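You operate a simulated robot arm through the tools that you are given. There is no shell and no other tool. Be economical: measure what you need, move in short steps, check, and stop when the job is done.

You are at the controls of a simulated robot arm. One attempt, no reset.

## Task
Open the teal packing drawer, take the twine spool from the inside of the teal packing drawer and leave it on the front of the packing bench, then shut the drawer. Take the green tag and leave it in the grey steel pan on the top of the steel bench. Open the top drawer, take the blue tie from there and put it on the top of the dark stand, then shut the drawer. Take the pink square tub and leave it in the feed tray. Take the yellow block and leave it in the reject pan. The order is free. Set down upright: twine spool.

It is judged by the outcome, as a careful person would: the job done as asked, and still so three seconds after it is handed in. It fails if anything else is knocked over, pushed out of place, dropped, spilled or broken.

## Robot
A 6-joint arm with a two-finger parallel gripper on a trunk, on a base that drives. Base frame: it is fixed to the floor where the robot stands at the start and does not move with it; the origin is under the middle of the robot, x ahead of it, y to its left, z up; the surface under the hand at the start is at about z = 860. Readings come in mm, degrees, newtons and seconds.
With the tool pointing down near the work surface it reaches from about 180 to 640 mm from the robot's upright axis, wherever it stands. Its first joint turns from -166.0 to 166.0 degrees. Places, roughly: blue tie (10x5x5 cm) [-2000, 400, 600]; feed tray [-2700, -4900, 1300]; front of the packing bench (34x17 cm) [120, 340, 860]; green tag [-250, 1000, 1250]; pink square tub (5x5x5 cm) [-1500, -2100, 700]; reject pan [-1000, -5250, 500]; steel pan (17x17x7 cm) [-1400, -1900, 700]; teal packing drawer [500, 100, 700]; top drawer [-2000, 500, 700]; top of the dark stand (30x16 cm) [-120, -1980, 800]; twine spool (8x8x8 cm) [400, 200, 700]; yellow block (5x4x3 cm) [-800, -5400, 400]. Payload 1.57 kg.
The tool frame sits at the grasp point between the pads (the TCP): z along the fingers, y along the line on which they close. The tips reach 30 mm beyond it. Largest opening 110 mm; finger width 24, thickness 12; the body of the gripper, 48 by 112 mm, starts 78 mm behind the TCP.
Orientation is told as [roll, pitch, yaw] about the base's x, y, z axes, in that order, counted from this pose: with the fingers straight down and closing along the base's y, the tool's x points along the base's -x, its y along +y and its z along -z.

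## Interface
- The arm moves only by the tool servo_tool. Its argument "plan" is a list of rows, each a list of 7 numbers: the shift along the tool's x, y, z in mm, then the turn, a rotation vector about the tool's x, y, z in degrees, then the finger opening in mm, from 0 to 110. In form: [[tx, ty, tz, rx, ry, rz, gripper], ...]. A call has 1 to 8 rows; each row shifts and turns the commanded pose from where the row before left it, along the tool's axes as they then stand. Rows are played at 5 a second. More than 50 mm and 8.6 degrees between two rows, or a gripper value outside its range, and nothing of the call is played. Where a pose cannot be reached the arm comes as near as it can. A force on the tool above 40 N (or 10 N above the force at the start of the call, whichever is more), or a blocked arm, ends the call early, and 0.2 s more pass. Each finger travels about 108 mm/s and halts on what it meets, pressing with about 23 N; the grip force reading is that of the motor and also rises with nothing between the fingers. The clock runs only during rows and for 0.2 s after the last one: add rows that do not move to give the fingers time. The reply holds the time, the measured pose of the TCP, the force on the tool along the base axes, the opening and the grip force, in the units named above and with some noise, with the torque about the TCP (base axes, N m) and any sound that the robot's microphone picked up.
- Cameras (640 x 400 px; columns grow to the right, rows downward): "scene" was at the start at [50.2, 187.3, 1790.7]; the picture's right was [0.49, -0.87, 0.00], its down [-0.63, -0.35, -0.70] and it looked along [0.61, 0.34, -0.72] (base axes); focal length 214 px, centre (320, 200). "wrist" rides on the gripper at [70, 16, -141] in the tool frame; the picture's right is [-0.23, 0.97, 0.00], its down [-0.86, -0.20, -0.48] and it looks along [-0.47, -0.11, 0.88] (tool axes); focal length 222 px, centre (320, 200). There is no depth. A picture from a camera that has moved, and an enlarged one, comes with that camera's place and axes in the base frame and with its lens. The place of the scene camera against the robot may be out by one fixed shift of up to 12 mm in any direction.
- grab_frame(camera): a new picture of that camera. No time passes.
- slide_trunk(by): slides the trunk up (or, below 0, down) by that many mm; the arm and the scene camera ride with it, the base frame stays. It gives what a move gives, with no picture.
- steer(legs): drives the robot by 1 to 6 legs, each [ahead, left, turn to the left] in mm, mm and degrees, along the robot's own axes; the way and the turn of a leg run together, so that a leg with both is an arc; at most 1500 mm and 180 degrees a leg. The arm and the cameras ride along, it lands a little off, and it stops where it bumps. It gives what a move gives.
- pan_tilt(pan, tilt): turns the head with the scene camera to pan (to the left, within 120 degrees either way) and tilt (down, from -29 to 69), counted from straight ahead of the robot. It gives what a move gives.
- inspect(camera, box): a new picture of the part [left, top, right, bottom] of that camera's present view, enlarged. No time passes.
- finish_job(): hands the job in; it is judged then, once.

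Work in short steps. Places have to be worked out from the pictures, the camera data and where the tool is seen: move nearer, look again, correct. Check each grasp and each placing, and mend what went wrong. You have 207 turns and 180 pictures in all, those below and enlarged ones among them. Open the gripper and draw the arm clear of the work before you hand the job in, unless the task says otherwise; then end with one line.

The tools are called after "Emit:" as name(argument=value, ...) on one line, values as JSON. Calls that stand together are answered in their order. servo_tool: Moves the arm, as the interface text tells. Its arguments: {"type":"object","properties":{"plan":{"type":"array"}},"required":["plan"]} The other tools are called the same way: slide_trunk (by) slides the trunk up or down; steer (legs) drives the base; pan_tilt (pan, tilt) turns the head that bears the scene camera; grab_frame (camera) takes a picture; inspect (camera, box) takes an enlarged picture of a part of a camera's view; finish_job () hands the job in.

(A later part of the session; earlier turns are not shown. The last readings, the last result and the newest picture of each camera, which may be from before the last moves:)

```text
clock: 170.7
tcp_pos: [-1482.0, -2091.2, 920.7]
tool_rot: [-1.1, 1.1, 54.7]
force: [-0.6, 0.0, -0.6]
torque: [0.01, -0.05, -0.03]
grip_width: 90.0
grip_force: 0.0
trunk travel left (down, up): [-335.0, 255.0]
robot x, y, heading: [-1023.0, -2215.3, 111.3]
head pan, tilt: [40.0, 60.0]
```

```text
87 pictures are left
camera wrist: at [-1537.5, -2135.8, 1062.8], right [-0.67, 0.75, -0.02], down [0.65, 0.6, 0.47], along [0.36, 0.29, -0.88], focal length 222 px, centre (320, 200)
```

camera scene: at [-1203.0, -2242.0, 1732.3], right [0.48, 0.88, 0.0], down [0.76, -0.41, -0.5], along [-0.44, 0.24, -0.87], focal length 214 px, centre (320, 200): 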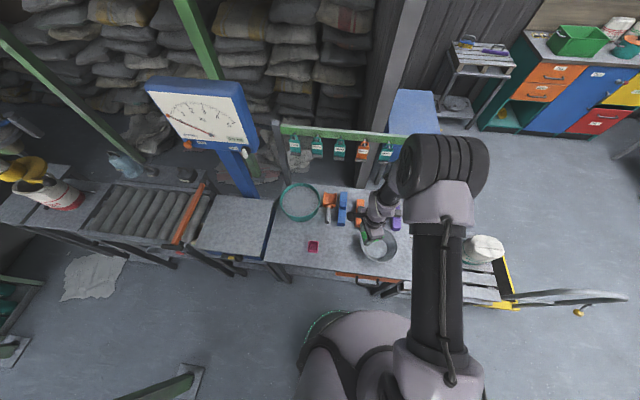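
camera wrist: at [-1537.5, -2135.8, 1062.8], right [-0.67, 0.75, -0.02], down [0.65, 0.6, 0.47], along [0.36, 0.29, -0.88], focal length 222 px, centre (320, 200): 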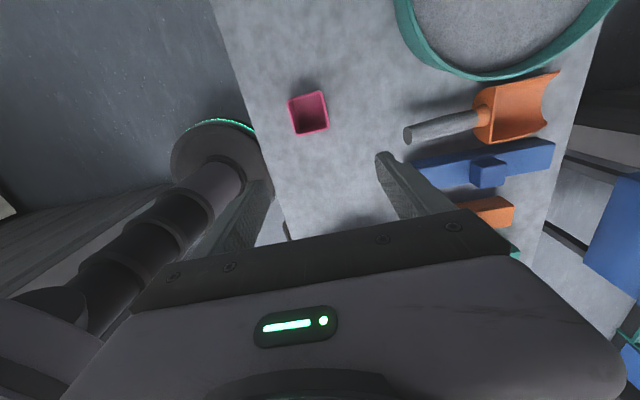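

Tub rim centre ≈ (-1498, -2132). Move over and descend to z≈800.

Emit:
servo_tool(plan=[[22, -5, 0, 0, 0, 0, 90], [21, -5, 30, 0, 0, 0, 90], [0, 0, 40, 0, 0, 0, 90], [0, 0, 40, 0, 0, 0, 90]])

Emit:
grab_frame(camera="wrist")

```text
clock: 171.7
tcp_pos: [-1497.2, -2136.2, 810.4]
tool_rot: [-1.1, 1.1, 54.9]
force: [-0.6, -0.2, -0.5]
torque: [0.01, -0.01, 0.01]
grip_width: 90.0
grip_force: 0.1
trunk travel left (down, up): [-335.0, 255.0]
robot x, y, heading: [-1017.7, -2216.3, 111.6]
head pan, tilt: [40.0, 60.0]
```

```text
86 pictures are left
camera wrist: at [-1552.6, -2180.8, 952.4], right [-0.67, 0.74, -0.02], down [0.65, 0.6, 0.47], along [0.36, 0.3, -0.88], focal length 222 px, centre (320, 200)
```

wrist: 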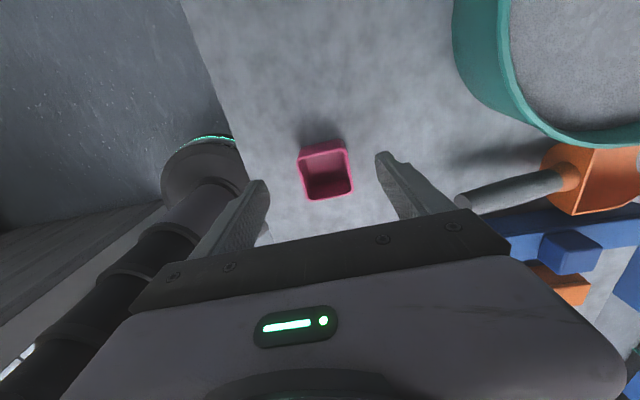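

Nearly centred; correct slightly, descend to z≈745 and close on the tub.

Emit:
servo_tool(plan=[[-4, 3, 25, 0, 0, 0, 90], [0, 0, 25, 0, 0, 0, 90], [0, 0, 14, 0, 0, 0, 90]])

Emit:
grab_frame(camera="wrist")

```text
clock: 172.5
tcp_pos: [-1497.2, -2131.7, 750.7]
tool_rot: [-0.7, 1.3, 54.8]
force: [3.9, 5.4, 36.4]
torque: [1.47, 1.1, -0.25]
grip_width: 89.0
grip_force: 0.0
trunk travel left (down, up): [-335.0, 255.0]
robot x, y, heading: [-1021.5, -2210.2, 111.2]
head pan, tilt: [40.0, 60.0]
```

```text
85 pictures are left
camera wrist: at [-1552.0, -2176.8, 892.3], right [-0.67, 0.75, -0.02], down [0.66, 0.6, 0.46], along [0.36, 0.3, -0.89], focal length 222 px, centre (320, 200)
```

wrist: 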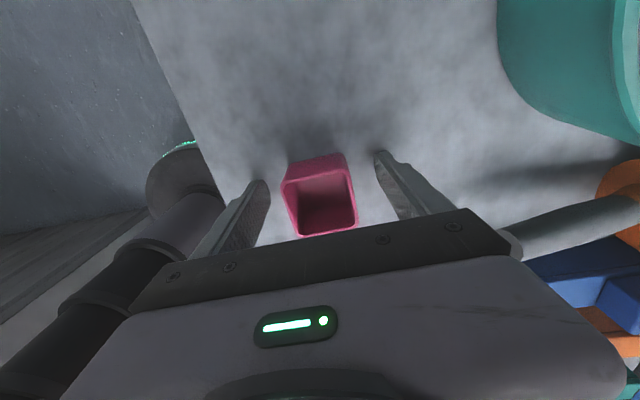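

Tips touched the table (z≈720). I lift 5 mm and close on the tub.

Emit:
servo_tool(plan=[[0, 0, -8, 0, 0, 0, 90], [0, 0, 0, 0, 0, 0, 40], [0, 0, 0, 0, 0, 0, 40], [0, 0, 0, 0, 0, 0, 40]])

Emit:
servo_tool(plan=[[0, 0, -25, 0, 0, 0, 40], [0, 0, -30, 0, 0, 0, 40], [0, 0, -30, 0, 0, 0, 40], [0, 0, -30, 0, 0, 0, 40]])

Emit:
grab_frame(camera="wrist")

```text
clock: 173.5
tcp_pos: [-1497.5, -2132.7, 755.7]
tool_rot: [-1.2, 1.2, 54.9]
force: [-0.6, -1.0, 1.1]
torque: [-0.01, 0.01, -0.02]
grip_width: 47.6
grip_force: 22.8
trunk travel left (down, up): [-335.0, 255.0]
robot x, y, heading: [-1017.1, -2212.4, 111.5]
head pan, tilt: [40.0, 60.0]
```

```text
clock: 174.5
tcp_pos: [-1500.9, -2128.4, 870.3]
tool_rot: [-1.1, 1.2, 55.0]
force: [0.0, -0.4, -0.6]
torque: [-0.02, 0.0, 0.02]
grip_width: 47.4
grip_force: 22.9
trunk travel left (down, up): [-335.0, 255.0]
robot x, y, heading: [-1017.4, -2213.2, 111.4]
head pan, tilt: [40.0, 60.0]
```

```text
84 pictures are left
camera wrist: at [-1554.0, -2173.3, 1012.9], right [-0.67, 0.75, -0.02], down [0.65, 0.6, 0.47], along [0.36, 0.3, -0.88], focal length 222 px, centre (320, 200)
```

wrist: 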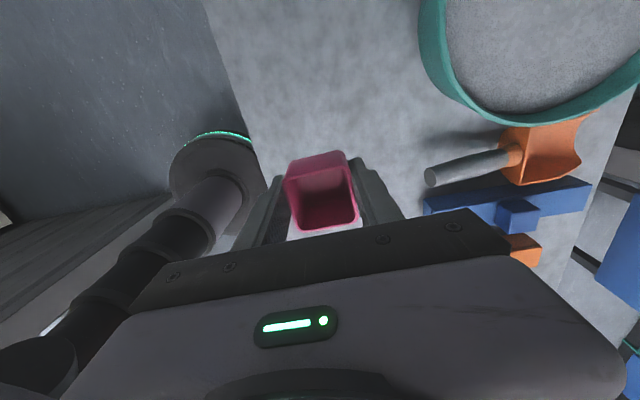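

Tub held. Now look toward the feed tray, further along -n.

Emit:
pan_tilt(pan=115, tilt=20)

Emit:
grab_frame(camera="scene")

Emit:
inspect(camera="scene", box=[200, 100, 480, 275])

```text
clock: 176.0
tcp_pos: [-1498.9, -2128.4, 870.3]
tool_rot: [-1.2, 1.1, 54.9]
force: [0.0, -0.1, -0.9]
torque: [-0.01, -0.01, 0.02]
grip_width: 47.4
grip_force: 22.3
trunk travel left (down, up): [-335.0, 255.0]
robot x, y, heading: [-1020.1, -2213.3, 111.2]
head pan, tilt: [115.0, 20.0]
```

```text
83 pictures are left
camera scene: at [-1208.7, -2341.2, 1790.3], right [-0.72, 0.69, 0.0], down [0.24, 0.25, -0.94], along [-0.65, -0.68, -0.34], focal length 214 px, centre (320, 200)
```

scene: 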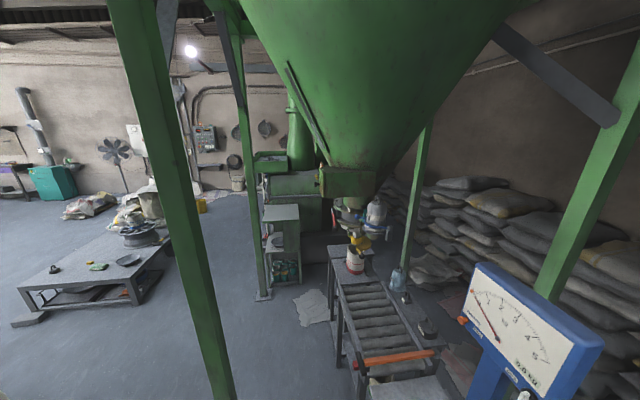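

```text
2.29 times, centred on (340, 188) of scene
camera zoom: at [-1208.7, -2341.2, 1790.3], right [-0.72, 0.69, 0.0], down [0.24, 0.25, -0.94], along [-0.65, -0.68, -0.34], focal length 490 px, centre (274, 229)
```

zoom: 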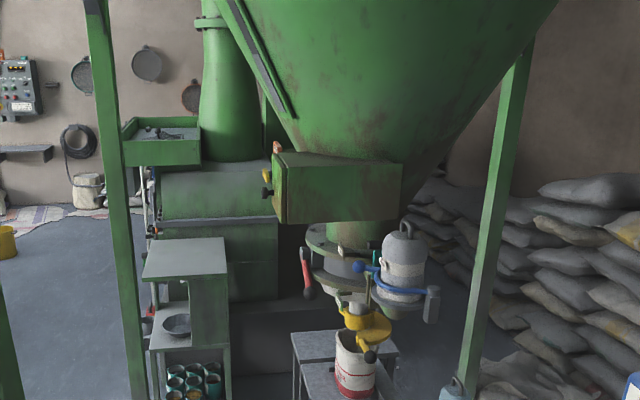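

The feed tray is the green tray near (-2650, -4780, 1300); the machine is reached via the aisle to its open side. I turn right so the arm trails, then advance into the room and look.

Emit:
slide_trunk(by=60)

Emit:
steer(legs=[[0, 0, -58], [0, 0, -57], [-260, -427, 0]])

Emit:
pan_tilt(pan=-100, tilt=35)

Emit:
grab_frame(camera="scene")

```text
clock: 177.0
tcp_pos: [-1499.7, -2128.8, 930.6]
tool_rot: [-1.1, 1.2, 55.0]
force: [0.2, -0.4, -0.9]
torque: [0.01, 0.02, -0.04]
grip_width: 47.6
grip_force: 23.1
trunk travel left (down, up): [-395.0, 195.0]
robot x, y, heading: [-1023.3, -2212.4, 111.6]
head pan, tilt: [115.0, 20.0]
```

```text
clock: 185.0
tcp_pos: [-1028.3, -2221.7, 931.5]
tool_rot: [-1.1, 1.2, -59.9]
force: [-0.1, 0.0, -0.8]
torque: [0.05, 0.01, 0.0]
grip_width: 47.6
grip_force: 23.1
trunk travel left (down, up): [-395.0, 195.0]
robot x, y, heading: [-1304.5, -2622.4, -3.1]
head pan, tilt: [115.0, 20.0]
```

```text
clock: 188.1
tcp_pos: [-1030.1, -2221.5, 930.0]
tool_rot: [-1.0, 1.1, -59.8]
force: [0.4, -0.4, -0.2]
torque: [0.02, -0.02, -0.01]
grip_width: 47.3
grip_force: 23.4
trunk travel left (down, up): [-395.0, 195.0]
robot x, y, heading: [-1305.1, -2622.0, -3.6]
head pan, tilt: [-100.0, 35.0]
```

```text
81 pictures are left
camera scene: at [-1337.8, -2557.5, 1826.5], right [-0.97, 0.23, 0.0], down [0.13, 0.56, -0.82], along [-0.19, -0.8, -0.57], focal length 214 px, centre (320, 200)
```

scene: 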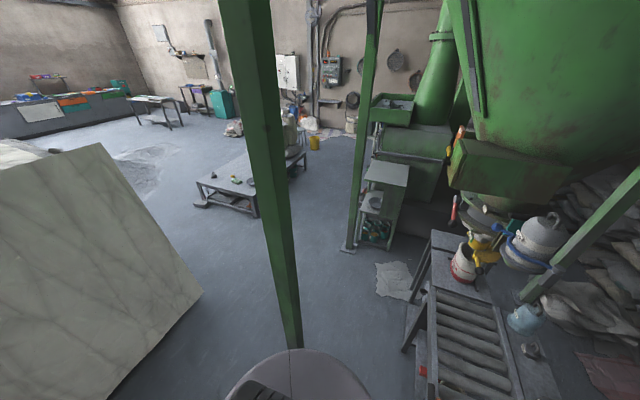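

The aisle is on the left past the first green post. I turn the arm to point that way, cross between doorway and post, then look again.

Emit:
steer(legs=[[-65, -30, 0], [0, 0, -90], [392, 639, 0]])

Emit:
pan_tilt(pan=-45, tilt=30)

Emit:
grab_frame(camera="scene")

```text
clock: 196.6
tcp_pos: [-372.0, -3373.9, 929.5]
tool_rot: [-1.2, 1.2, -150.9]
force: [-0.9, -0.2, -0.3]
torque: [0.0, -0.01, 0.0]
grip_width: 47.3
grip_force: 22.7
trunk travel left (down, up): [-395.0, 195.0]
robot x, y, heading: [-767.8, -3090.9, -94.1]
head pan, tilt: [-100.0, 35.0]
```

```text
clock: 197.9
tcp_pos: [-372.8, -3373.1, 930.1]
tool_rot: [-1.1, 1.0, -150.9]
force: [-0.8, -0.4, 0.2]
torque: [0.01, 0.01, 0.02]
grip_width: 47.4
grip_force: 23.1
trunk travel left (down, up): [-395.0, 195.0]
robot x, y, heading: [-764.1, -3093.1, -94.2]
head pan, tilt: [-45.0, 30.0]
```

```text
80 pictures are left
camera scene: at [-694.7, -3131.5, 1834.3], right [-0.65, 0.76, 0.0], down [0.38, 0.33, -0.87], along [-0.66, -0.56, -0.5], focal length 214 px, centre (320, 200)
```

scene: 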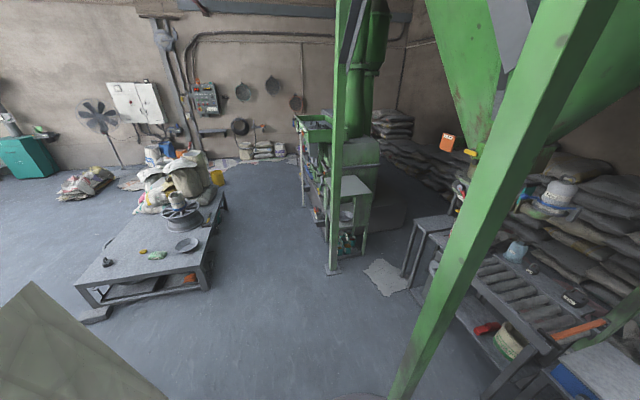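

Good view of the low table and feed machine. Zoom on both.

Emit:
inspect(camera="scene", box=[80, 190, 240, 310])

Emit:
inspect(camera="scene", box=[280, 90, 400, 280])

```text
3.33 times, centred on (160, 250) of scene
camera zoom: at [-694.7, -3131.5, 1834.3], right [-0.65, 0.76, 0.0], down [0.38, 0.33, -0.87], along [-0.66, -0.56, -0.5], focal length 715 px, centre (853, 33)
```

zoom: 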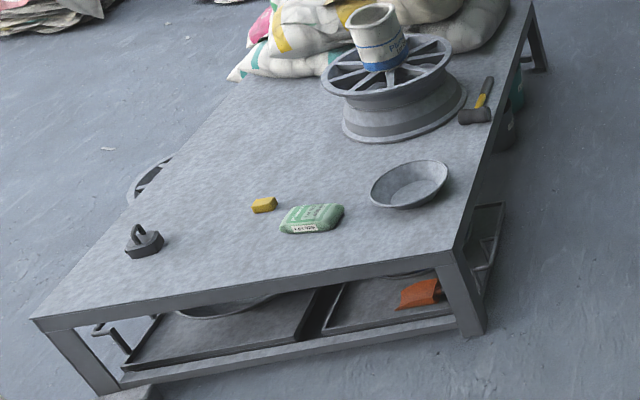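

```text
2.11 times, centred on (340, 185) of scene
camera zoom: at [-694.7, -3131.5, 1834.3], right [-0.65, 0.76, 0.0], down [0.38, 0.33, -0.87], along [-0.66, -0.56, -0.5], focal length 452 px, centre (278, 232)
```

zoom: 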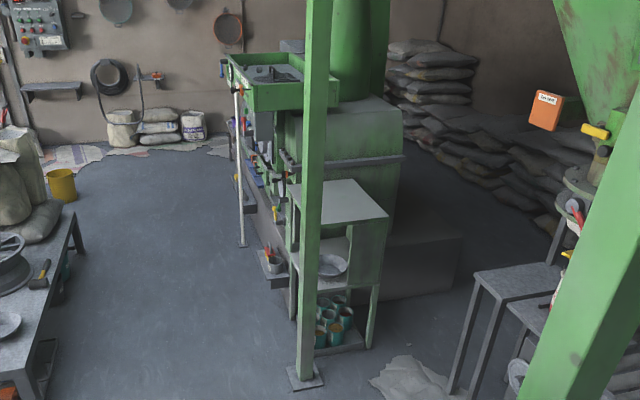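

Tray triangulates to about (-2680, -4822, 1310); low table with yellow block and reject pan also located. I turn so the arm leads and drive down the aisle part way.

Emit:
steer(legs=[[0, 0, -90], [666, 1117, 0]])

Emit:
pan_tilt(pan=30, tilt=25)

Emit:
grab_frame(camera="scene")

```text
clock: 208.2
tcp_pos: [-1815.4, -4528.8, 930.0]
tool_rot: [-1.0, 1.1, 117.9]
force: [0.4, 0.1, 0.1]
torque: [0.01, 0.0, 0.04]
grip_width: 47.3
grip_force: 23.3
trunk travel left (down, up): [-395.0, 195.0]
robot x, y, heading: [-1524.3, -4140.2, 174.3]
head pan, tilt: [-45.0, 30.0]
```

```text
clock: 209.7
tcp_pos: [-1816.7, -4529.1, 930.4]
tool_rot: [-1.1, 1.1, 117.9]
force: [-0.5, 0.2, -1.1]
torque: [-0.04, 0.01, 0.01]
grip_width: 47.7
grip_force: 22.9
trunk travel left (down, up): [-395.0, 195.0]
robot x, y, heading: [-1524.7, -4141.6, 174.2]
head pan, tilt: [30.0, 25.0]
```

```text
77 pictures are left
camera scene: at [-1602.5, -4311.9, 1842.3], right [-0.41, 0.91, 0.0], down [0.39, 0.17, -0.91], along [-0.83, -0.37, -0.42], focal length 214 px, centre (320, 200)
```

scene: 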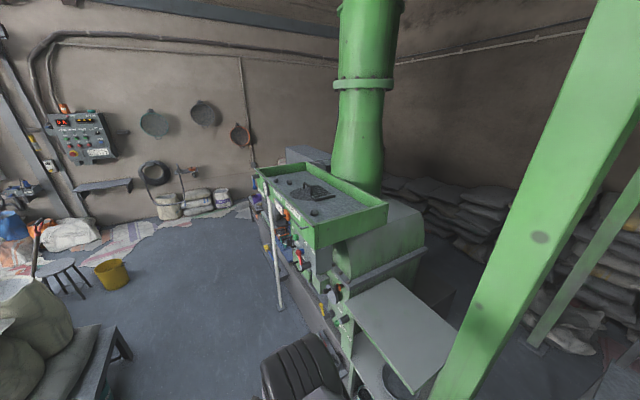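

Closer look at the tray interior.

Emit:
inspect(camera="scene", box=[240, 150, 410, 260])

```text
3.64 times, centred on (325, 205) of scene
camera zoom: at [-1602.5, -4311.9, 1842.3], right [-0.41, 0.91, 0.0], down [0.39, 0.17, -0.91], along [-0.83, -0.37, -0.42], focal length 780 px, centre (302, 182)
```

zoom: 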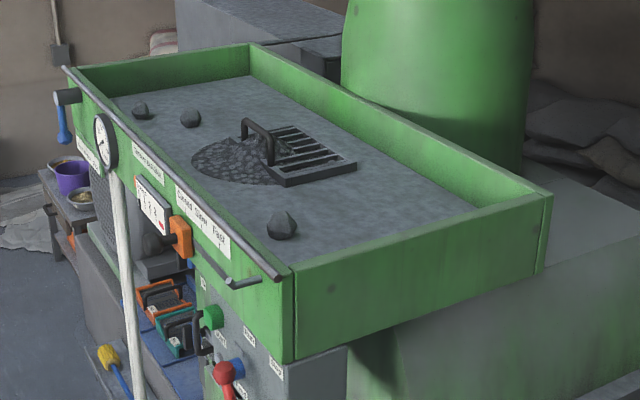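

The right near part of the tray floor (around zoom (370, 210)) is clear: about (-2627, -4654). I raise trunk and hand well above the tray before going closer.

Emit:
slide_trunk(by=190)

Emit:
servo_tool(plan=[[0, 0, -40, 0, 0, 0, 40], [0, 0, -45, 0, 0, 0, 40], [0, 0, -45, 0, 0, 0, 40], [0, 0, -45, 0, 0, 0, 40], [0, 0, -45, 0, 0, 0, 40], [0, 0, -45, 0, 0, 0, 40], [0, 0, -40, 0, 0, 0, 40]])

```text
clock: 211.8
tcp_pos: [-1815.5, -4528.6, 1120.1]
tool_rot: [-1.1, 1.1, 117.9]
force: [-0.2, -0.4, 0.4]
torque: [-0.01, 0.02, 0.0]
grip_width: 47.4
grip_force: 22.8
trunk travel left (down, up): [-585.0, 5.0]
robot x, y, heading: [-1526.2, -4140.6, 174.3]
head pan, tilt: [30.0, 25.0]
```

```text
clock: 213.3
tcp_pos: [-1824.0, -4526.5, 1426.4]
tool_rot: [-1.0, 1.1, 117.8]
force: [-1.0, -0.4, 0.1]
torque: [0.01, -0.01, 0.01]
grip_width: 47.4
grip_force: 22.9
trunk travel left (down, up): [-585.0, 5.0]
robot x, y, heading: [-1526.9, -4138.5, 174.5]
head pan, tilt: [30.0, 25.0]
```

Now drive alongside the tray, and turn right 88° so the arm points over it.

Emit:
steer(legs=[[544, 913, 0], [0, 0, -44], [0, 0, -44]])

Emit:
grab_frame(camera="wrist")

Emit:
pan_tilt(pan=60, tilt=50)

Emit:
grab_frame(camera="scene")

```text
clock: 222.8
tcp_pos: [-2545.7, -4720.3, 1424.8]
tool_rot: [-1.1, 1.1, 30.7]
force: [-1.3, 0.3, -0.6]
torque: [-0.04, -0.04, 0.01]
grip_width: 47.5
grip_force: 22.9
trunk travel left (down, up): [-585.0, 5.0]
robot x, y, heading: [-2142.7, -4998.8, 86.9]
head pan, tilt: [30.0, 25.0]
```

```text
75 pictures are left
camera wrist: at [-2613.4, -4737.9, 1567.5], right [-0.3, 0.95, -0.02], down [0.84, 0.28, 0.47], along [0.45, 0.12, -0.88], focal length 222 px, centre (320, 200)
```

wrist: 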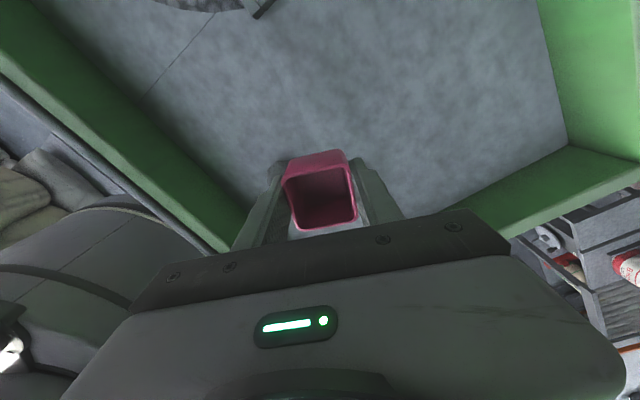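

```text
clock: 223.8
tcp_pos: [-2545.1, -4719.6, 1425.2]
tool_rot: [-1.2, 1.0, 30.7]
force: [0.5, 0.5, -0.7]
torque: [0.02, 0.01, -0.03]
grip_width: 47.4
grip_force: 23.0
trunk travel left (down, up): [-585.0, 5.0]
robot x, y, heading: [-2143.1, -4999.6, 87.2]
head pan, tilt: [60.0, 50.0]
```

```text
74 pictures are left
camera scene: at [-2350.1, -4963.1, 1994.8], right [0.54, 0.84, 0.0], down [0.64, -0.42, -0.64], along [-0.54, 0.35, -0.77], focal length 214 px, centre (320, 200)
```

scene: 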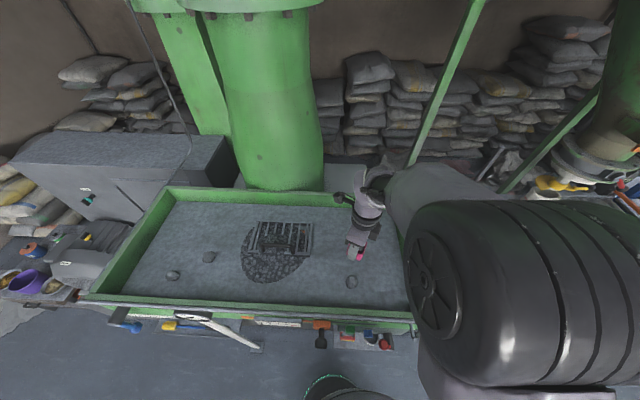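

The tub hangs over the clear area next to the hatch. I shift a little away from the stone and descend.

Emit:
servo_tool(plan=[[7, 14, 10, 0, 0, 0, 40], [6, 13, 20, 0, 0, 0, 40], [0, 0, 25, 0, 0, 0, 40], [0, 0, 15, 0, 0, 0, 40]])

Emit:
grab_frame(camera="wrist")

Emit:
inspect(camera="scene", box=[300, 200, 420, 320])

```text
clock: 224.8
tcp_pos: [-2570.0, -4705.4, 1354.3]
tool_rot: [-1.3, 1.1, 30.8]
force: [-0.3, 0.0, -1.1]
torque: [-0.02, -0.01, 0.0]
grip_width: 47.0
grip_force: 22.8
trunk travel left (down, up): [-585.0, 5.0]
robot x, y, heading: [-2141.6, -5001.8, 87.1]
head pan, tilt: [60.0, 50.0]
```

```text
73 pictures are left
camera wrist: at [-2639.1, -4723.1, 1496.8], right [-0.3, 0.95, -0.02], down [0.84, 0.28, 0.47], along [0.45, 0.12, -0.88], focal length 222 px, centre (320, 200)
```

wrist: 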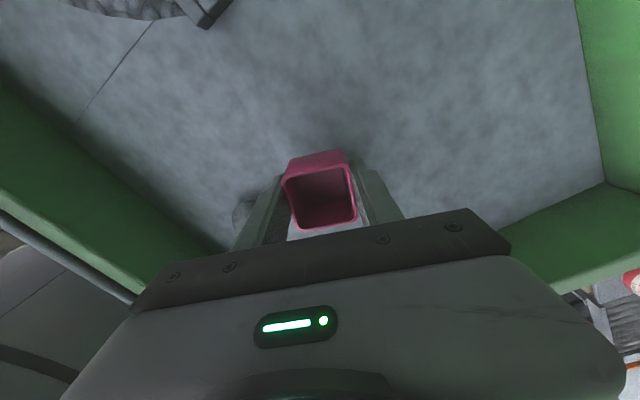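

```text
3.33 times, centred on (360, 260) of scene
camera zoom: at [-2350.7, -4962.7, 1994.7], right [0.54, 0.84, 0.0], down [0.64, -0.42, -0.64], along [-0.54, 0.35, -0.77], focal length 715 px, centre (187, 0)
```

zoom: 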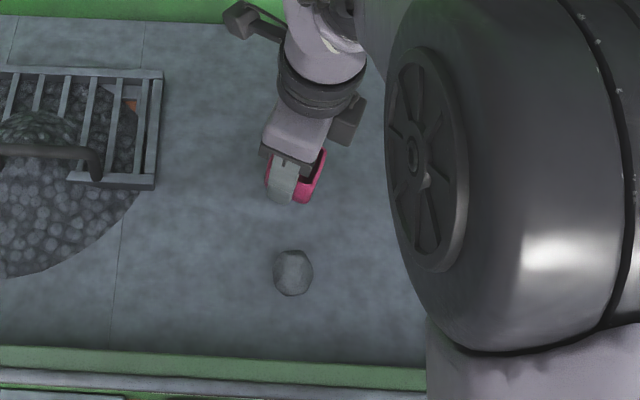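

Stone is well clear. Lower gently to contact.

Emit:
servo_tool(plan=[[0, 0, 12, 0, 0, 0, 40], [0, 0, 6, 0, 0, 0, 40], [0, 0, 4, 0, 0, 0, 40]])

Emit:
servo_tool(plan=[[0, 0, 3, 0, 0, 0, 40], [0, 0, 3, 0, 0, 0, 40]])

Emit:
servo_tool(plan=[[0, 0, 2, 0, 0, 0, 40], [0, 0, 2, 0, 0, 0, 40]])

```text
clock: 225.6
tcp_pos: [-2570.8, -4705.3, 1332.8]
tool_rot: [-1.0, 1.1, 30.6]
force: [0.4, 0.0, -0.5]
torque: [0.0, -0.02, 0.0]
grip_width: 47.3
grip_force: 23.0
trunk travel left (down, up): [-585.0, 5.0]
robot x, y, heading: [-2145.2, -4998.9, 87.3]
head pan, tilt: [60.0, 50.0]
```

```text
clock: 226.2
tcp_pos: [-2570.9, -4705.9, 1327.0]
tool_rot: [-1.1, 1.2, 30.8]
force: [0.3, 1.0, -0.5]
torque: [-0.02, -0.01, 0.01]
grip_width: 47.3
grip_force: 23.4
trunk travel left (down, up): [-585.0, 5.0]
robot x, y, heading: [-2143.3, -4998.8, 87.2]
head pan, tilt: [60.0, 50.0]
```

```text
clock: 226.8
tcp_pos: [-2571.0, -4706.3, 1324.1]
tool_rot: [-1.1, 1.0, 30.7]
force: [-0.2, 0.6, -0.9]
torque: [0.0, 0.0, -0.01]
grip_width: 47.3
grip_force: 22.9
trunk travel left (down, up): [-585.0, 5.0]
robot x, y, heading: [-2141.2, -5004.9, 87.5]
head pan, tilt: [60.0, 50.0]
```

Emit:
servo_tool(plan=[[0, 0, 3, 0, 0, 0, 40], [0, 0, 3, 0, 0, 0, 40]])

Emit:
servo_tool(plan=[[0, 0, 3, 0, 0, 0, 40], [0, 0, 2, 0, 0, 0, 40]])

Emit:
inspect(camera="scene", box=[300, 200, 420, 320])

```text
clock: 227.4
tcp_pos: [-2571.5, -4705.4, 1319.8]
tool_rot: [-0.9, 1.3, 30.8]
force: [-1.8, 1.8, 21.5]
torque: [0.49, 0.31, 0.01]
grip_width: 47.5
grip_force: 23.2
trunk travel left (down, up): [-585.0, 5.0]
robot x, y, heading: [-2146.8, -5001.4, 87.1]
head pan, tilt: [60.0, 50.0]
```

```text
clock: 228.1
tcp_pos: [-2570.4, -4706.4, 1314.5]
tool_rot: [-0.7, 1.3, 30.7]
force: [6.4, -3.2, 15.8]
torque: [0.38, -0.08, -0.24]
grip_width: 47.4
grip_force: 23.4
trunk travel left (down, up): [-585.0, 5.0]
robot x, y, heading: [-2143.7, -4997.8, 87.0]
head pan, tilt: [60.0, 50.0]
stopped in row 2: the force on the tool passed its limit at 43 N (the readings are from after the stop); the commanded pose is now the measured one
```

```text
3.33 times, centred on (360, 260) of scene
camera zoom: at [-2346.3, -4965.5, 1995.1], right [0.54, 0.84, 0.0], down [0.64, -0.41, -0.64], along [-0.54, 0.35, -0.76], focal length 715 px, centre (187, 0)
```

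zoom: 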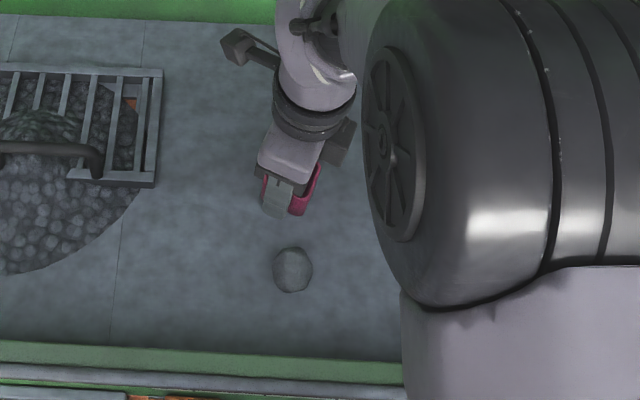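

Contact confirmed: the tub is on the tray floor. Release and rise.

Emit:
servo_tool(plan=[[0, 0, -1, 0, 0, 0, 66], [0, 0, 0, 0, 0, 0, 66], [0, 0, -30, 0, 0, 0, 66], [0, 0, -40, 0, 0, 0, 66], [0, 0, -40, 0, 0, 0, 66]])

Emit:
grab_frame(camera="wrist")

```text
clock: 229.3
tcp_pos: [-2572.1, -4703.1, 1425.6]
tool_rot: [-0.9, 1.2, 30.8]
force: [0.2, -0.5, 0.0]
torque: [-0.01, -0.03, 0.01]
grip_width: 66.1
grip_force: 0.0
trunk travel left (down, up): [-585.0, 5.0]
robot x, y, heading: [-2144.8, -5000.6, 87.3]
head pan, tilt: [60.0, 50.0]
```

```text
70 pictures are left
camera wrist: at [-2639.0, -4720.7, 1567.8], right [-0.3, 0.95, -0.02], down [0.84, 0.28, 0.46], along [0.45, 0.12, -0.89], focal length 222 px, centre (320, 200)
```

wrist: 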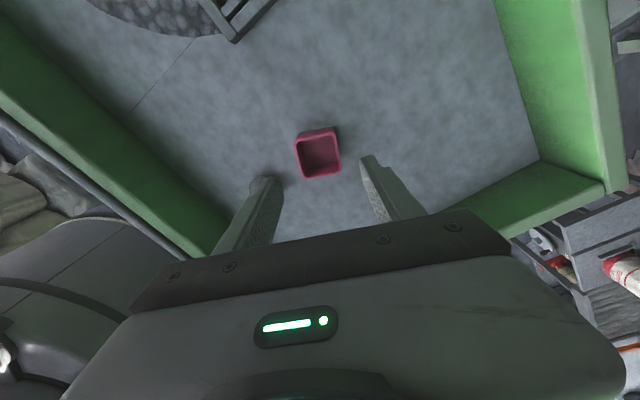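

The tub stands in the feed tray. Next the yellow block: turn the arm away over the tray's clear height, back up the aisle and cross in front of the low table.

Emit:
steer(legs=[[0, 0, 44], [0, 0, 44], [-568, -972, 0], [-998, 584, 0]])

Emit:
pan_tilt(pan=60, tilt=60)

Emit:
grab_frame(camera="scene")

Emit:
grab_frame(camera="wrist")

```text
clock: 244.5
tcp_pos: [-867.2, -5145.1, 1425.7]
tool_rot: [-0.9, 1.3, 119.5]
force: [0.6, 1.0, 0.6]
torque: [-0.03, -0.03, 0.02]
grip_width: 65.8
grip_force: 0.0
trunk travel left (down, up): [-585.0, 5.0]
robot x, y, heading: [-558.9, -4721.7, 175.9]
head pan, tilt: [60.0, 50.0]
```

```text
clock: 245.2
tcp_pos: [-866.6, -5145.6, 1424.5]
tool_rot: [-0.9, 1.2, 119.6]
force: [-0.4, 0.2, 0.3]
torque: [0.01, -0.03, -0.01]
grip_width: 66.2
grip_force: 0.0
trunk travel left (down, up): [-585.0, 5.0]
robot x, y, heading: [-557.8, -4722.8, 175.8]
head pan, tilt: [60.0, 60.0]
```

```text
69 pictures are left
camera scene: at [-587.0, -4912.1, 1982.3], right [-0.83, 0.56, 0.0], down [0.48, 0.72, -0.5], along [-0.28, -0.41, -0.87], focal length 214 px, centre (320, 200)
```

scene: 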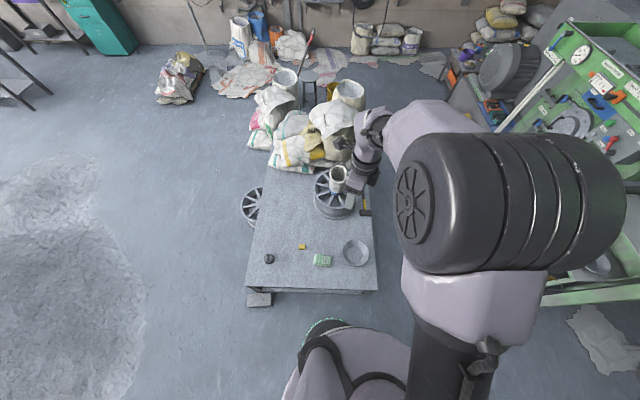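

```text
68 pictures are left
camera wrist: at [-850.4, -5212.7, 1567.5], right [-0.96, -0.28, -0.02], down [-0.26, 0.85, 0.46], along [-0.11, 0.45, -0.89], focal length 222 px, centre (320, 200)
```

wrist: 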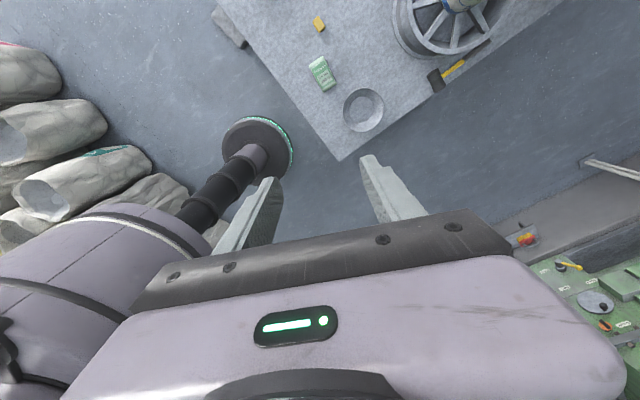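

Table, block and pan are in front of me. I lower the trunk fully and look again.

Emit:
slide_trunk(by=-580)

Emit:
grab_frame(camera="wrist")

Emit:
grab_frame(camera="scene")

```text
refused: -580 is not a number from -400 to 400
```

```text
67 pictures are left
camera wrist: at [-850.4, -5212.7, 1567.5], right [-0.96, -0.28, -0.02], down [-0.26, 0.85, 0.46], along [-0.11, 0.45, -0.89], focal length 222 px, centre (320, 200)
```

wrist: 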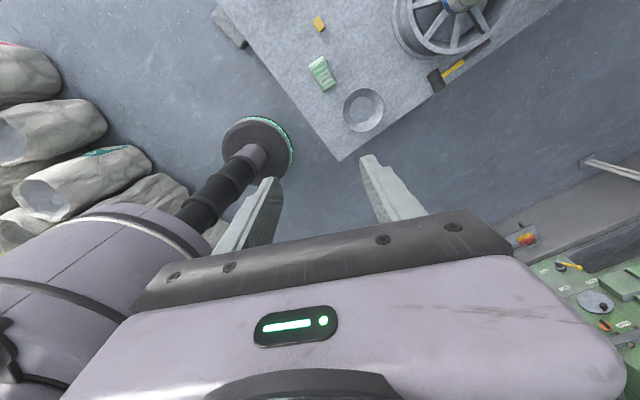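

```text
66 pictures are left
camera scene: at [-587.0, -4912.1, 1982.3], right [-0.83, 0.56, 0.0], down [0.48, 0.72, -0.5], along [-0.28, -0.41, -0.87], focal length 214 px, centre (320, 200)
```

scene: 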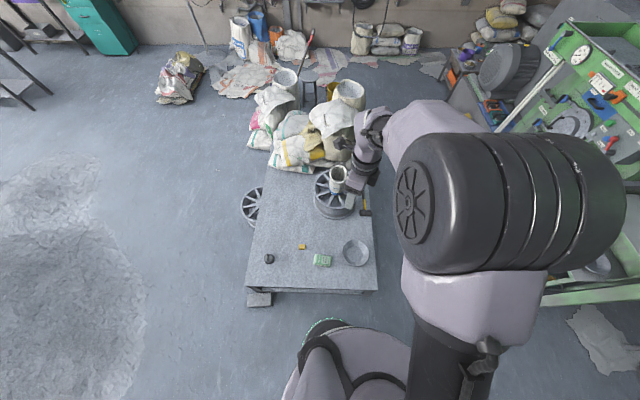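

Emit:
slide_trunk(by=-380)

Emit:
slide_trunk(by=-200)

Emit:
grab_frame(camera="wrist")

Emit:
grab_frame(camera="scene")

```text
clock: 248.9
tcp_pos: [-867.2, -5145.2, 1045.0]
tool_rot: [-1.0, 1.1, 119.5]
force: [0.3, -0.6, 0.4]
torque: [-0.01, -0.01, 0.01]
grip_width: 66.0
grip_force: 0.1
trunk travel left (down, up): [-205.0, 385.0]
robot x, y, heading: [-562.7, -4725.3, 176.0]
head pan, tilt: [60.0, 60.0]
```

```text
clock: 251.1
tcp_pos: [-866.9, -5144.6, 845.8]
tool_rot: [-0.9, 1.2, 119.5]
force: [-0.2, 0.5, 0.3]
torque: [0.01, 0.06, 0.01]
grip_width: 66.1
grip_force: 0.0
trunk travel left (down, up): [-5.0, 585.0]
robot x, y, heading: [-558.6, -4724.9, 175.9]
head pan, tilt: [60.0, 60.0]
```

```text
65 pictures are left
camera wrist: at [-850.6, -5212.6, 987.6], right [-0.96, -0.28, -0.02], down [-0.26, 0.85, 0.46], along [-0.11, 0.45, -0.89], focal length 222 px, centre (320, 200)
```

wrist: 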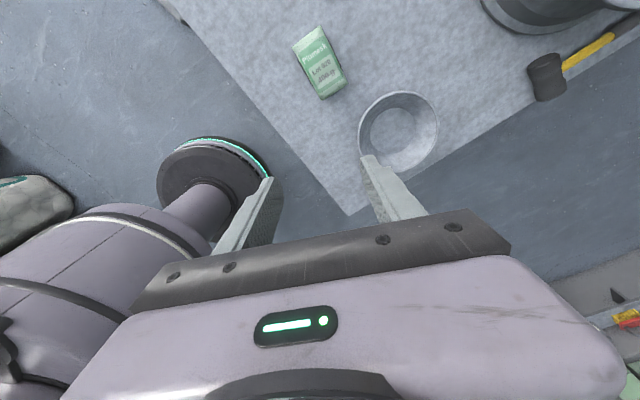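

```text
64 pictures are left
camera scene: at [-587.1, -4911.9, 1402.3], right [-0.83, 0.56, 0.0], down [0.48, 0.72, -0.5], along [-0.28, -0.41, -0.87], focal length 214 px, centre (320, 200)
```

scene: 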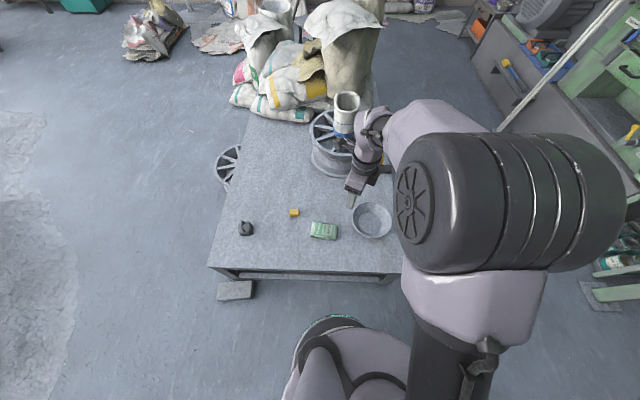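

Block is at about (-754, -5394, 403), pan at (-1055, -5153). I move the base closer to the table so both are in easy reach.

Emit:
steer(legs=[[-25, 145, 0]])

Emit:
grab_frame(camera="scene")

```text
clock: 252.4
tcp_pos: [-853.5, -5290.5, 845.3]
tool_rot: [-0.9, 1.2, 119.4]
force: [0.0, 0.1, 1.1]
torque: [-0.01, 0.0, 0.01]
grip_width: 66.0
grip_force: 0.1
trunk travel left (down, up): [-5.0, 585.0]
robot x, y, heading: [-545.5, -4867.7, 175.5]
head pan, tilt: [60.0, 60.0]
```

```text
63 pictures are left
camera scene: at [-573.1, -5057.5, 1402.2], right [-0.83, 0.56, 0.0], down [0.49, 0.72, -0.5], along [-0.28, -0.41, -0.87], focal length 214 px, centre (320, 200)
```

scene: 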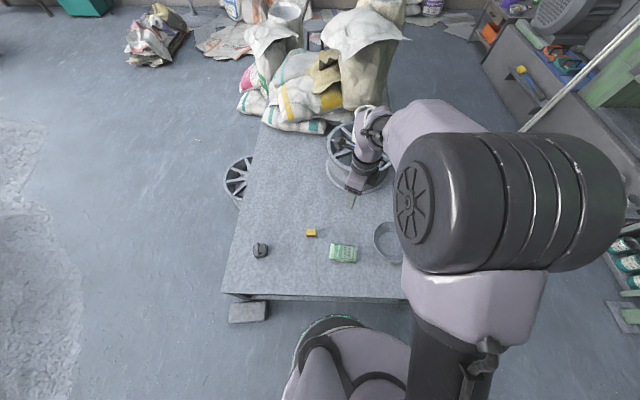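

Move the hand above the block, partly down, and look.

Emit:
servo_tool(plan=[[35, -9, 30, 0, 0, 0, 80], [35, -9, 30, 0, 0, 0, 90], [35, -9, 30, 0, 0, 0, 90], [34, -8, 30, 0, 0, 0, 90], [0, 0, 40, 0, 0, 0, 90], [0, 0, 40, 0, 0, 0, 90]])

Emit:
grab_frame(camera="wrist")

```text
clock: 253.8
tcp_pos: [-750.7, -5396.2, 647.1]
tool_rot: [-0.8, 1.1, 119.4]
force: [-0.5, 1.1, -0.7]
torque: [-0.02, -0.04, 0.01]
grip_width: 90.1
grip_force: 0.1
trunk travel left (down, up): [-5.0, 585.0]
robot x, y, heading: [-545.3, -4866.2, 175.9]
head pan, tilt: [60.0, 60.0]
```

```text
62 pictures are left
camera wrist: at [-733.8, -5463.4, 789.4], right [-0.96, -0.28, -0.02], down [-0.26, 0.85, 0.46], along [-0.11, 0.45, -0.89], focal length 222 px, centre (320, 200)
```

wrist: 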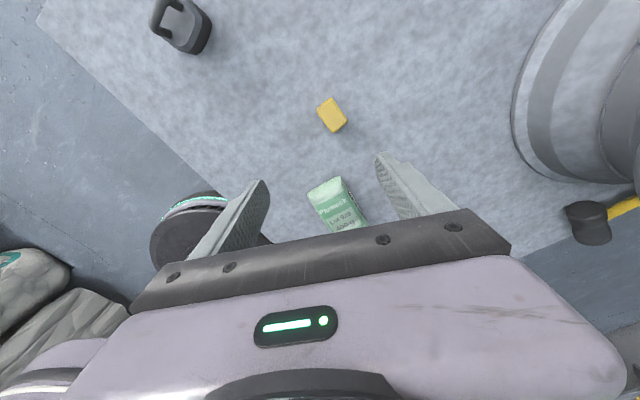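

Block is at about (-756, -5425). I shift over it, rotate -13° to match its sides, and descend partway.

Emit:
servo_tool(plan=[[23, 18, 0, 0, 0, 0, 80], [0, 0, 20, 0, 0, -6.5, 80], [0, 0, 40, 0, 0, -6.5, 80], [0, 0, 40, 0, 0, 0, 80], [0, 0, 40, 0, 0, 0, 80]])

Emit:
grab_frame(camera="wrist")

```text
clock: 255.0
tcp_pos: [-751.4, -5426.4, 508.5]
tool_rot: [-0.6, 1.4, 132.3]
force: [0.1, -0.5, 0.1]
torque: [0.01, 0.01, 0.03]
grip_width: 79.7
grip_force: 0.1
trunk travel left (down, up): [-5.0, 585.0]
robot x, y, heading: [-545.3, -4869.0, 175.9]
head pan, tilt: [60.0, 60.0]
```

```text
61 pictures are left
camera wrist: at [-720.2, -5487.7, 650.5], right [-0.87, -0.49, -0.02], down [-0.44, 0.77, 0.46], along [-0.21, 0.41, -0.89], focal length 222 px, centre (320, 200)
```

wrist: 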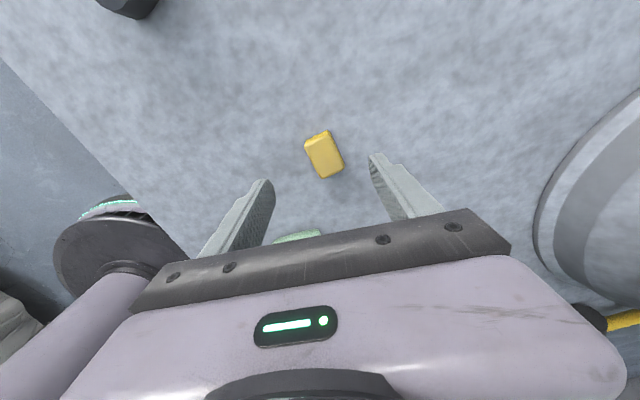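

Well aligned. I rotate 5° more, descend to just above the table and close.

Emit:
servo_tool(plan=[[0, 0, 30, 0, 0, -5, 80], [0, 0, 30, 0, 0, 0, 80], [0, 0, 12, 0, 0, 0, 80]])

Emit:
grab_frame(camera="wrist")

```text
clock: 255.8
tcp_pos: [-746.2, -5419.8, 441.6]
tool_rot: [-0.5, 1.3, 137.3]
force: [0.6, 0.7, 0.9]
torque: [0.01, 0.0, 0.02]
grip_width: 79.9
grip_force: 0.0
out of reach, approached as far as the arm can: row 2, 3
trunk travel left (down, up): [-5.0, 585.0]
robot x, y, heading: [-543.8, -4870.1, 175.8]
head pan, tilt: [60.0, 60.0]
```

```text
60 pictures are left
camera wrist: at [-710.0, -5477.5, 584.7], right [-0.83, -0.56, -0.01], down [-0.51, 0.73, 0.46], along [-0.25, 0.39, -0.89], focal length 222 px, centre (320, 200)
```

wrist: 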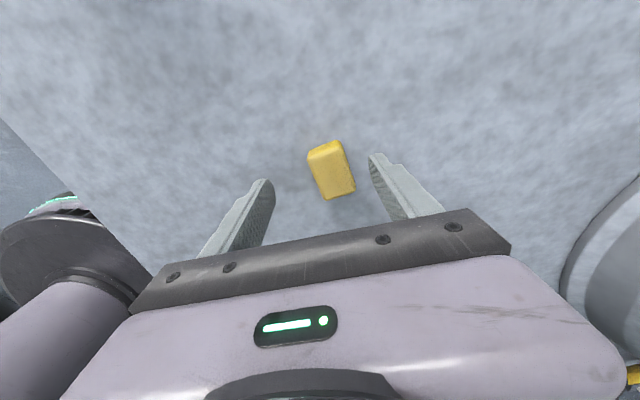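

This is at the reach limit, so I lift clear first, then move the base sideways and slightly nearer.

Emit:
servo_tool(plan=[[0, 0, -30, 0, 0, 0, 80], [0, 0, -40, 0, 0, 0, 80], [0, 0, -40, 0, 0, 0, 80]])

```text
clock: 256.6
tcp_pos: [-747.8, -5417.2, 552.6]
tool_rot: [-0.5, 1.4, 137.4]
force: [0.7, -0.4, 0.8]
torque: [0.01, -0.02, 0.0]
grip_width: 80.1
grip_force: 0.1
trunk travel left (down, up): [-5.0, 585.0]
robot x, y, heading: [-546.2, -4869.8, 175.8]
head pan, tilt: [60.0, 60.0]
```

Emit:
steer(legs=[[-109, 90, 0]])

Emit:
slide_trunk(by=-5)

```text
clock: 258.0
tcp_pos: [-646.5, -5514.1, 552.0]
tool_rot: [-0.5, 1.5, 137.4]
force: [0.9, 0.3, 0.8]
torque: [0.03, 0.0, -0.03]
grip_width: 80.0
grip_force: 0.0
trunk travel left (down, up): [-5.0, 585.0]
robot x, y, heading: [-444.3, -4965.1, 175.8]
head pan, tilt: [60.0, 60.0]
```

```text
clock: 258.5
tcp_pos: [-645.5, -5514.6, 547.7]
tool_rot: [-0.4, 1.5, 137.5]
force: [0.0, -0.3, 0.5]
torque: [0.03, 0.0, 0.0]
grip_width: 80.0
grip_force: 0.0
trunk travel left (down, up): [0.0, 590.0]
robot x, y, heading: [-442.8, -4968.2, 175.8]
head pan, tilt: [60.0, 60.0]
```

Move back over the block and check.

Emit:
servo_tool(plan=[[-34, 2, 0, 0, 0, 0, 80], [-34, 2, 5, 0, 0, 0, 80], [-34, 2, 10, 0, 0, 0, 80], [-34, 2, 20, 0, 0, 0, 80], [0, 0, 20, 0, 0, 0, 80]])

Emit:
grab_frame(camera="wrist")

```text
clock: 259.7
tcp_pos: [-751.4, -5430.7, 488.7]
tool_rot: [-0.4, 1.4, 137.6]
force: [0.3, -0.1, 0.6]
torque: [0.03, 0.03, 0.01]
grip_width: 79.9
grip_force: 0.1
trunk travel left (down, up): [0.0, 590.0]
robot x, y, heading: [-442.3, -4965.0, 176.0]
head pan, tilt: [60.0, 60.0]
```

```text
59 pictures are left
camera wrist: at [-714.3, -5487.7, 631.7], right [-0.83, -0.56, -0.01], down [-0.51, 0.73, 0.46], along [-0.25, 0.39, -0.89], focal length 222 px, centre (320, 200)
```

wrist: 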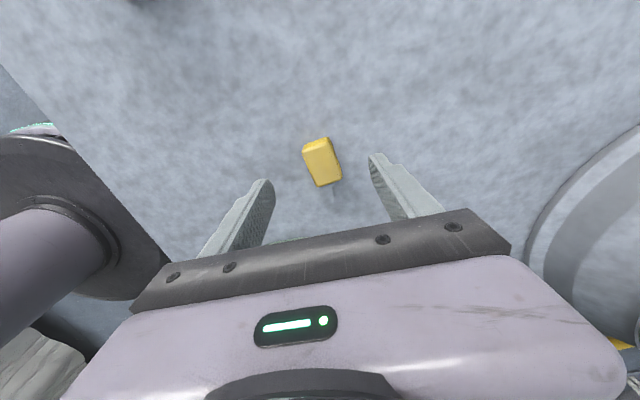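

Centred. Descend 45, check, then continue.

Emit:
servo_tool(plan=[[0, 0, 30, 0, 0, 0, 80], [0, 0, 20, 0, 0, 0, 80], [0, 0, 5, 0, 0, 0, 80]])

Emit:
servo_tool(plan=[[0, 0, 3, 0, 0, 0, 80]])

Emit:
grab_frame(camera="wrist")

```text
clock: 260.5
tcp_pos: [-750.3, -5429.6, 433.1]
tool_rot: [-0.6, 1.4, 137.4]
force: [-0.1, -0.7, -0.1]
torque: [0.03, 0.0, -0.05]
grip_width: 80.3
grip_force: 0.2
trunk travel left (down, up): [0.0, 590.0]
robot x, y, heading: [-442.8, -4966.5, 175.9]
head pan, tilt: [60.0, 60.0]
```

```text
clock: 260.9
tcp_pos: [-750.4, -5431.5, 431.4]
tool_rot: [-0.4, 1.5, 137.3]
force: [0.4, 0.6, -0.5]
torque: [0.01, 0.02, 0.0]
grip_width: 79.9
grip_force: 0.1
trunk travel left (down, up): [0.0, 590.0]
robot x, y, heading: [-445.0, -4961.6, 175.9]
head pan, tilt: [60.0, 60.0]
```

```text
58 pictures are left
camera wrist: at [-713.7, -5488.7, 574.0], right [-0.83, -0.56, -0.01], down [-0.51, 0.73, 0.46], along [-0.25, 0.39, -0.89], focal length 222 px, centre (320, 200)
```

wrist: 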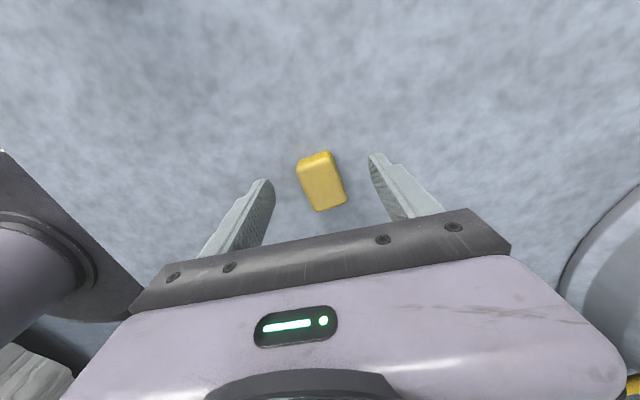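

Block top is about 25 mm below TCP; go down 14 more, then close.

Emit:
servo_tool(plan=[[0, 0, 8, 0, 0, 0, 80], [0, 0, 6, 0, 0, 0, 80], [0, 0, 0, 0, 0, 0, 30], [0, 0, 0, 0, 0, 0, 30], [0, 0, 0, 0, 0, 0, 30]])

Emit:
servo_tool(plan=[[0, 0, -20, 0, 0, 0, 25], [0, 0, -30, 0, 0, 0, 25], [0, 0, -30, 0, 0, 0, 25]])

Emit:
grab_frame(camera="wrist")

```text
clock: 262.1
tcp_pos: [-749.7, -5430.7, 416.3]
tool_rot: [-0.5, 1.4, 137.5]
force: [-0.4, -0.1, -0.1]
torque: [-0.02, 0.02, -0.01]
grip_width: 35.8
grip_force: 22.7
trunk travel left (down, up): [0.0, 590.0]
robot x, y, heading: [-442.1, -4968.7, 175.9]
head pan, tilt: [60.0, 60.0]
```

```text
clock: 262.9
tcp_pos: [-750.9, -5429.4, 496.8]
tool_rot: [-0.5, 1.5, 137.4]
force: [-0.5, -0.4, -0.5]
torque: [-0.02, -0.03, 0.01]
grip_width: 35.8
grip_force: 22.5
trunk travel left (down, up): [0.0, 590.0]
robot x, y, heading: [-445.3, -4962.2, 175.9]
head pan, tilt: [60.0, 60.0]
```

```text
57 pictures are left
camera wrist: at [-714.4, -5487.0, 639.3], right [-0.83, -0.56, -0.01], down [-0.51, 0.73, 0.46], along [-0.25, 0.39, -0.89], focal length 222 px, centre (320, 200)
```

wrist: 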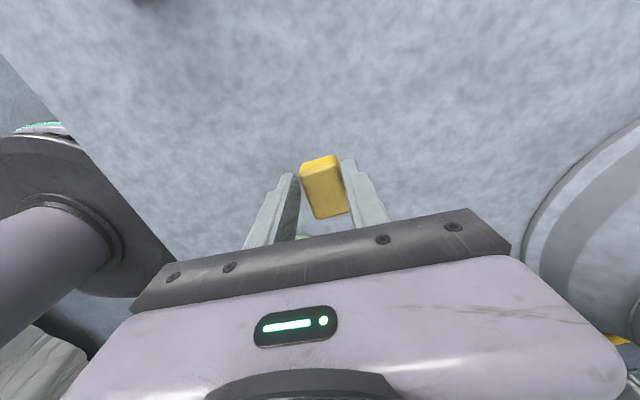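

Block held at 35.8 mm. I raise it and drive 357 mm sideways so the pan is in front.

Emit:
servo_tool(plan=[[0, 0, -40, 0, 0, 0, 25], [0, 0, -40, 0, 0, 0, 25], [0, 0, -30, 0, 0, 0, 25]])

Emit:
steer(legs=[[306, -183, 0]])

Emit:
grab_frame(camera="wrist")

Emit:
grab_frame(camera="scene")

```text
clock: 263.7
tcp_pos: [-753.5, -5428.4, 607.5]
tool_rot: [-0.4, 1.4, 137.4]
force: [0.9, 0.7, -0.5]
torque: [0.01, -0.03, -0.02]
grip_width: 35.4
grip_force: 23.0
trunk travel left (down, up): [0.0, 590.0]
robot x, y, heading: [-440.5, -4964.0, 176.1]
head pan, tilt: [60.0, 60.0]
```

```text
clock: 266.0
tcp_pos: [-1041.1, -5224.9, 607.8]
tool_rot: [-0.5, 1.4, 137.3]
force: [0.8, 0.0, -1.2]
torque: [0.0, 0.0, -0.01]
grip_width: 35.0
grip_force: 22.9
trunk travel left (down, up): [0.0, 590.0]
robot x, y, heading: [-732.1, -4764.2, 176.0]
head pan, tilt: [60.0, 60.0]
```

```text
56 pictures are left
camera wrist: at [-1005.2, -5282.5, 749.4], right [-0.83, -0.56, -0.01], down [-0.51, 0.73, 0.46], along [-0.25, 0.39, -0.89], focal length 222 px, centre (320, 200)
```

wrist: 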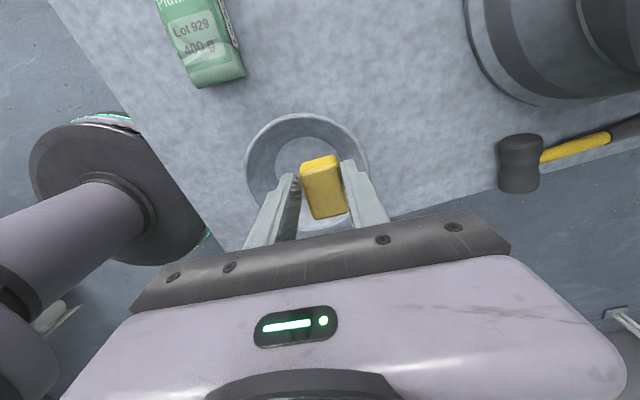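

```text
55 pictures are left
camera scene: at [-759.4, -4950.7, 1397.2], right [-0.83, 0.56, 0.0], down [0.49, 0.72, -0.5], along [-0.28, -0.41, -0.87], focal length 214 px, centre (320, 200)
```

scene: 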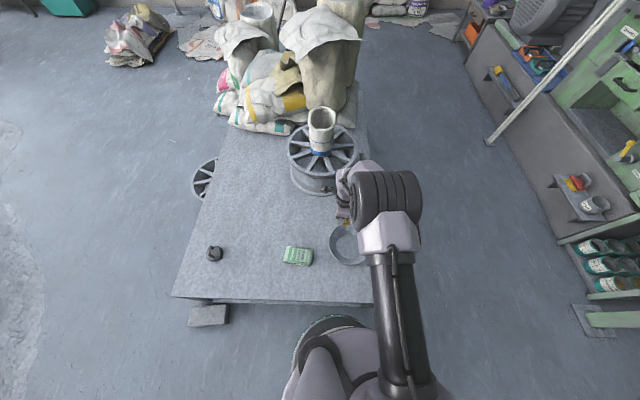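

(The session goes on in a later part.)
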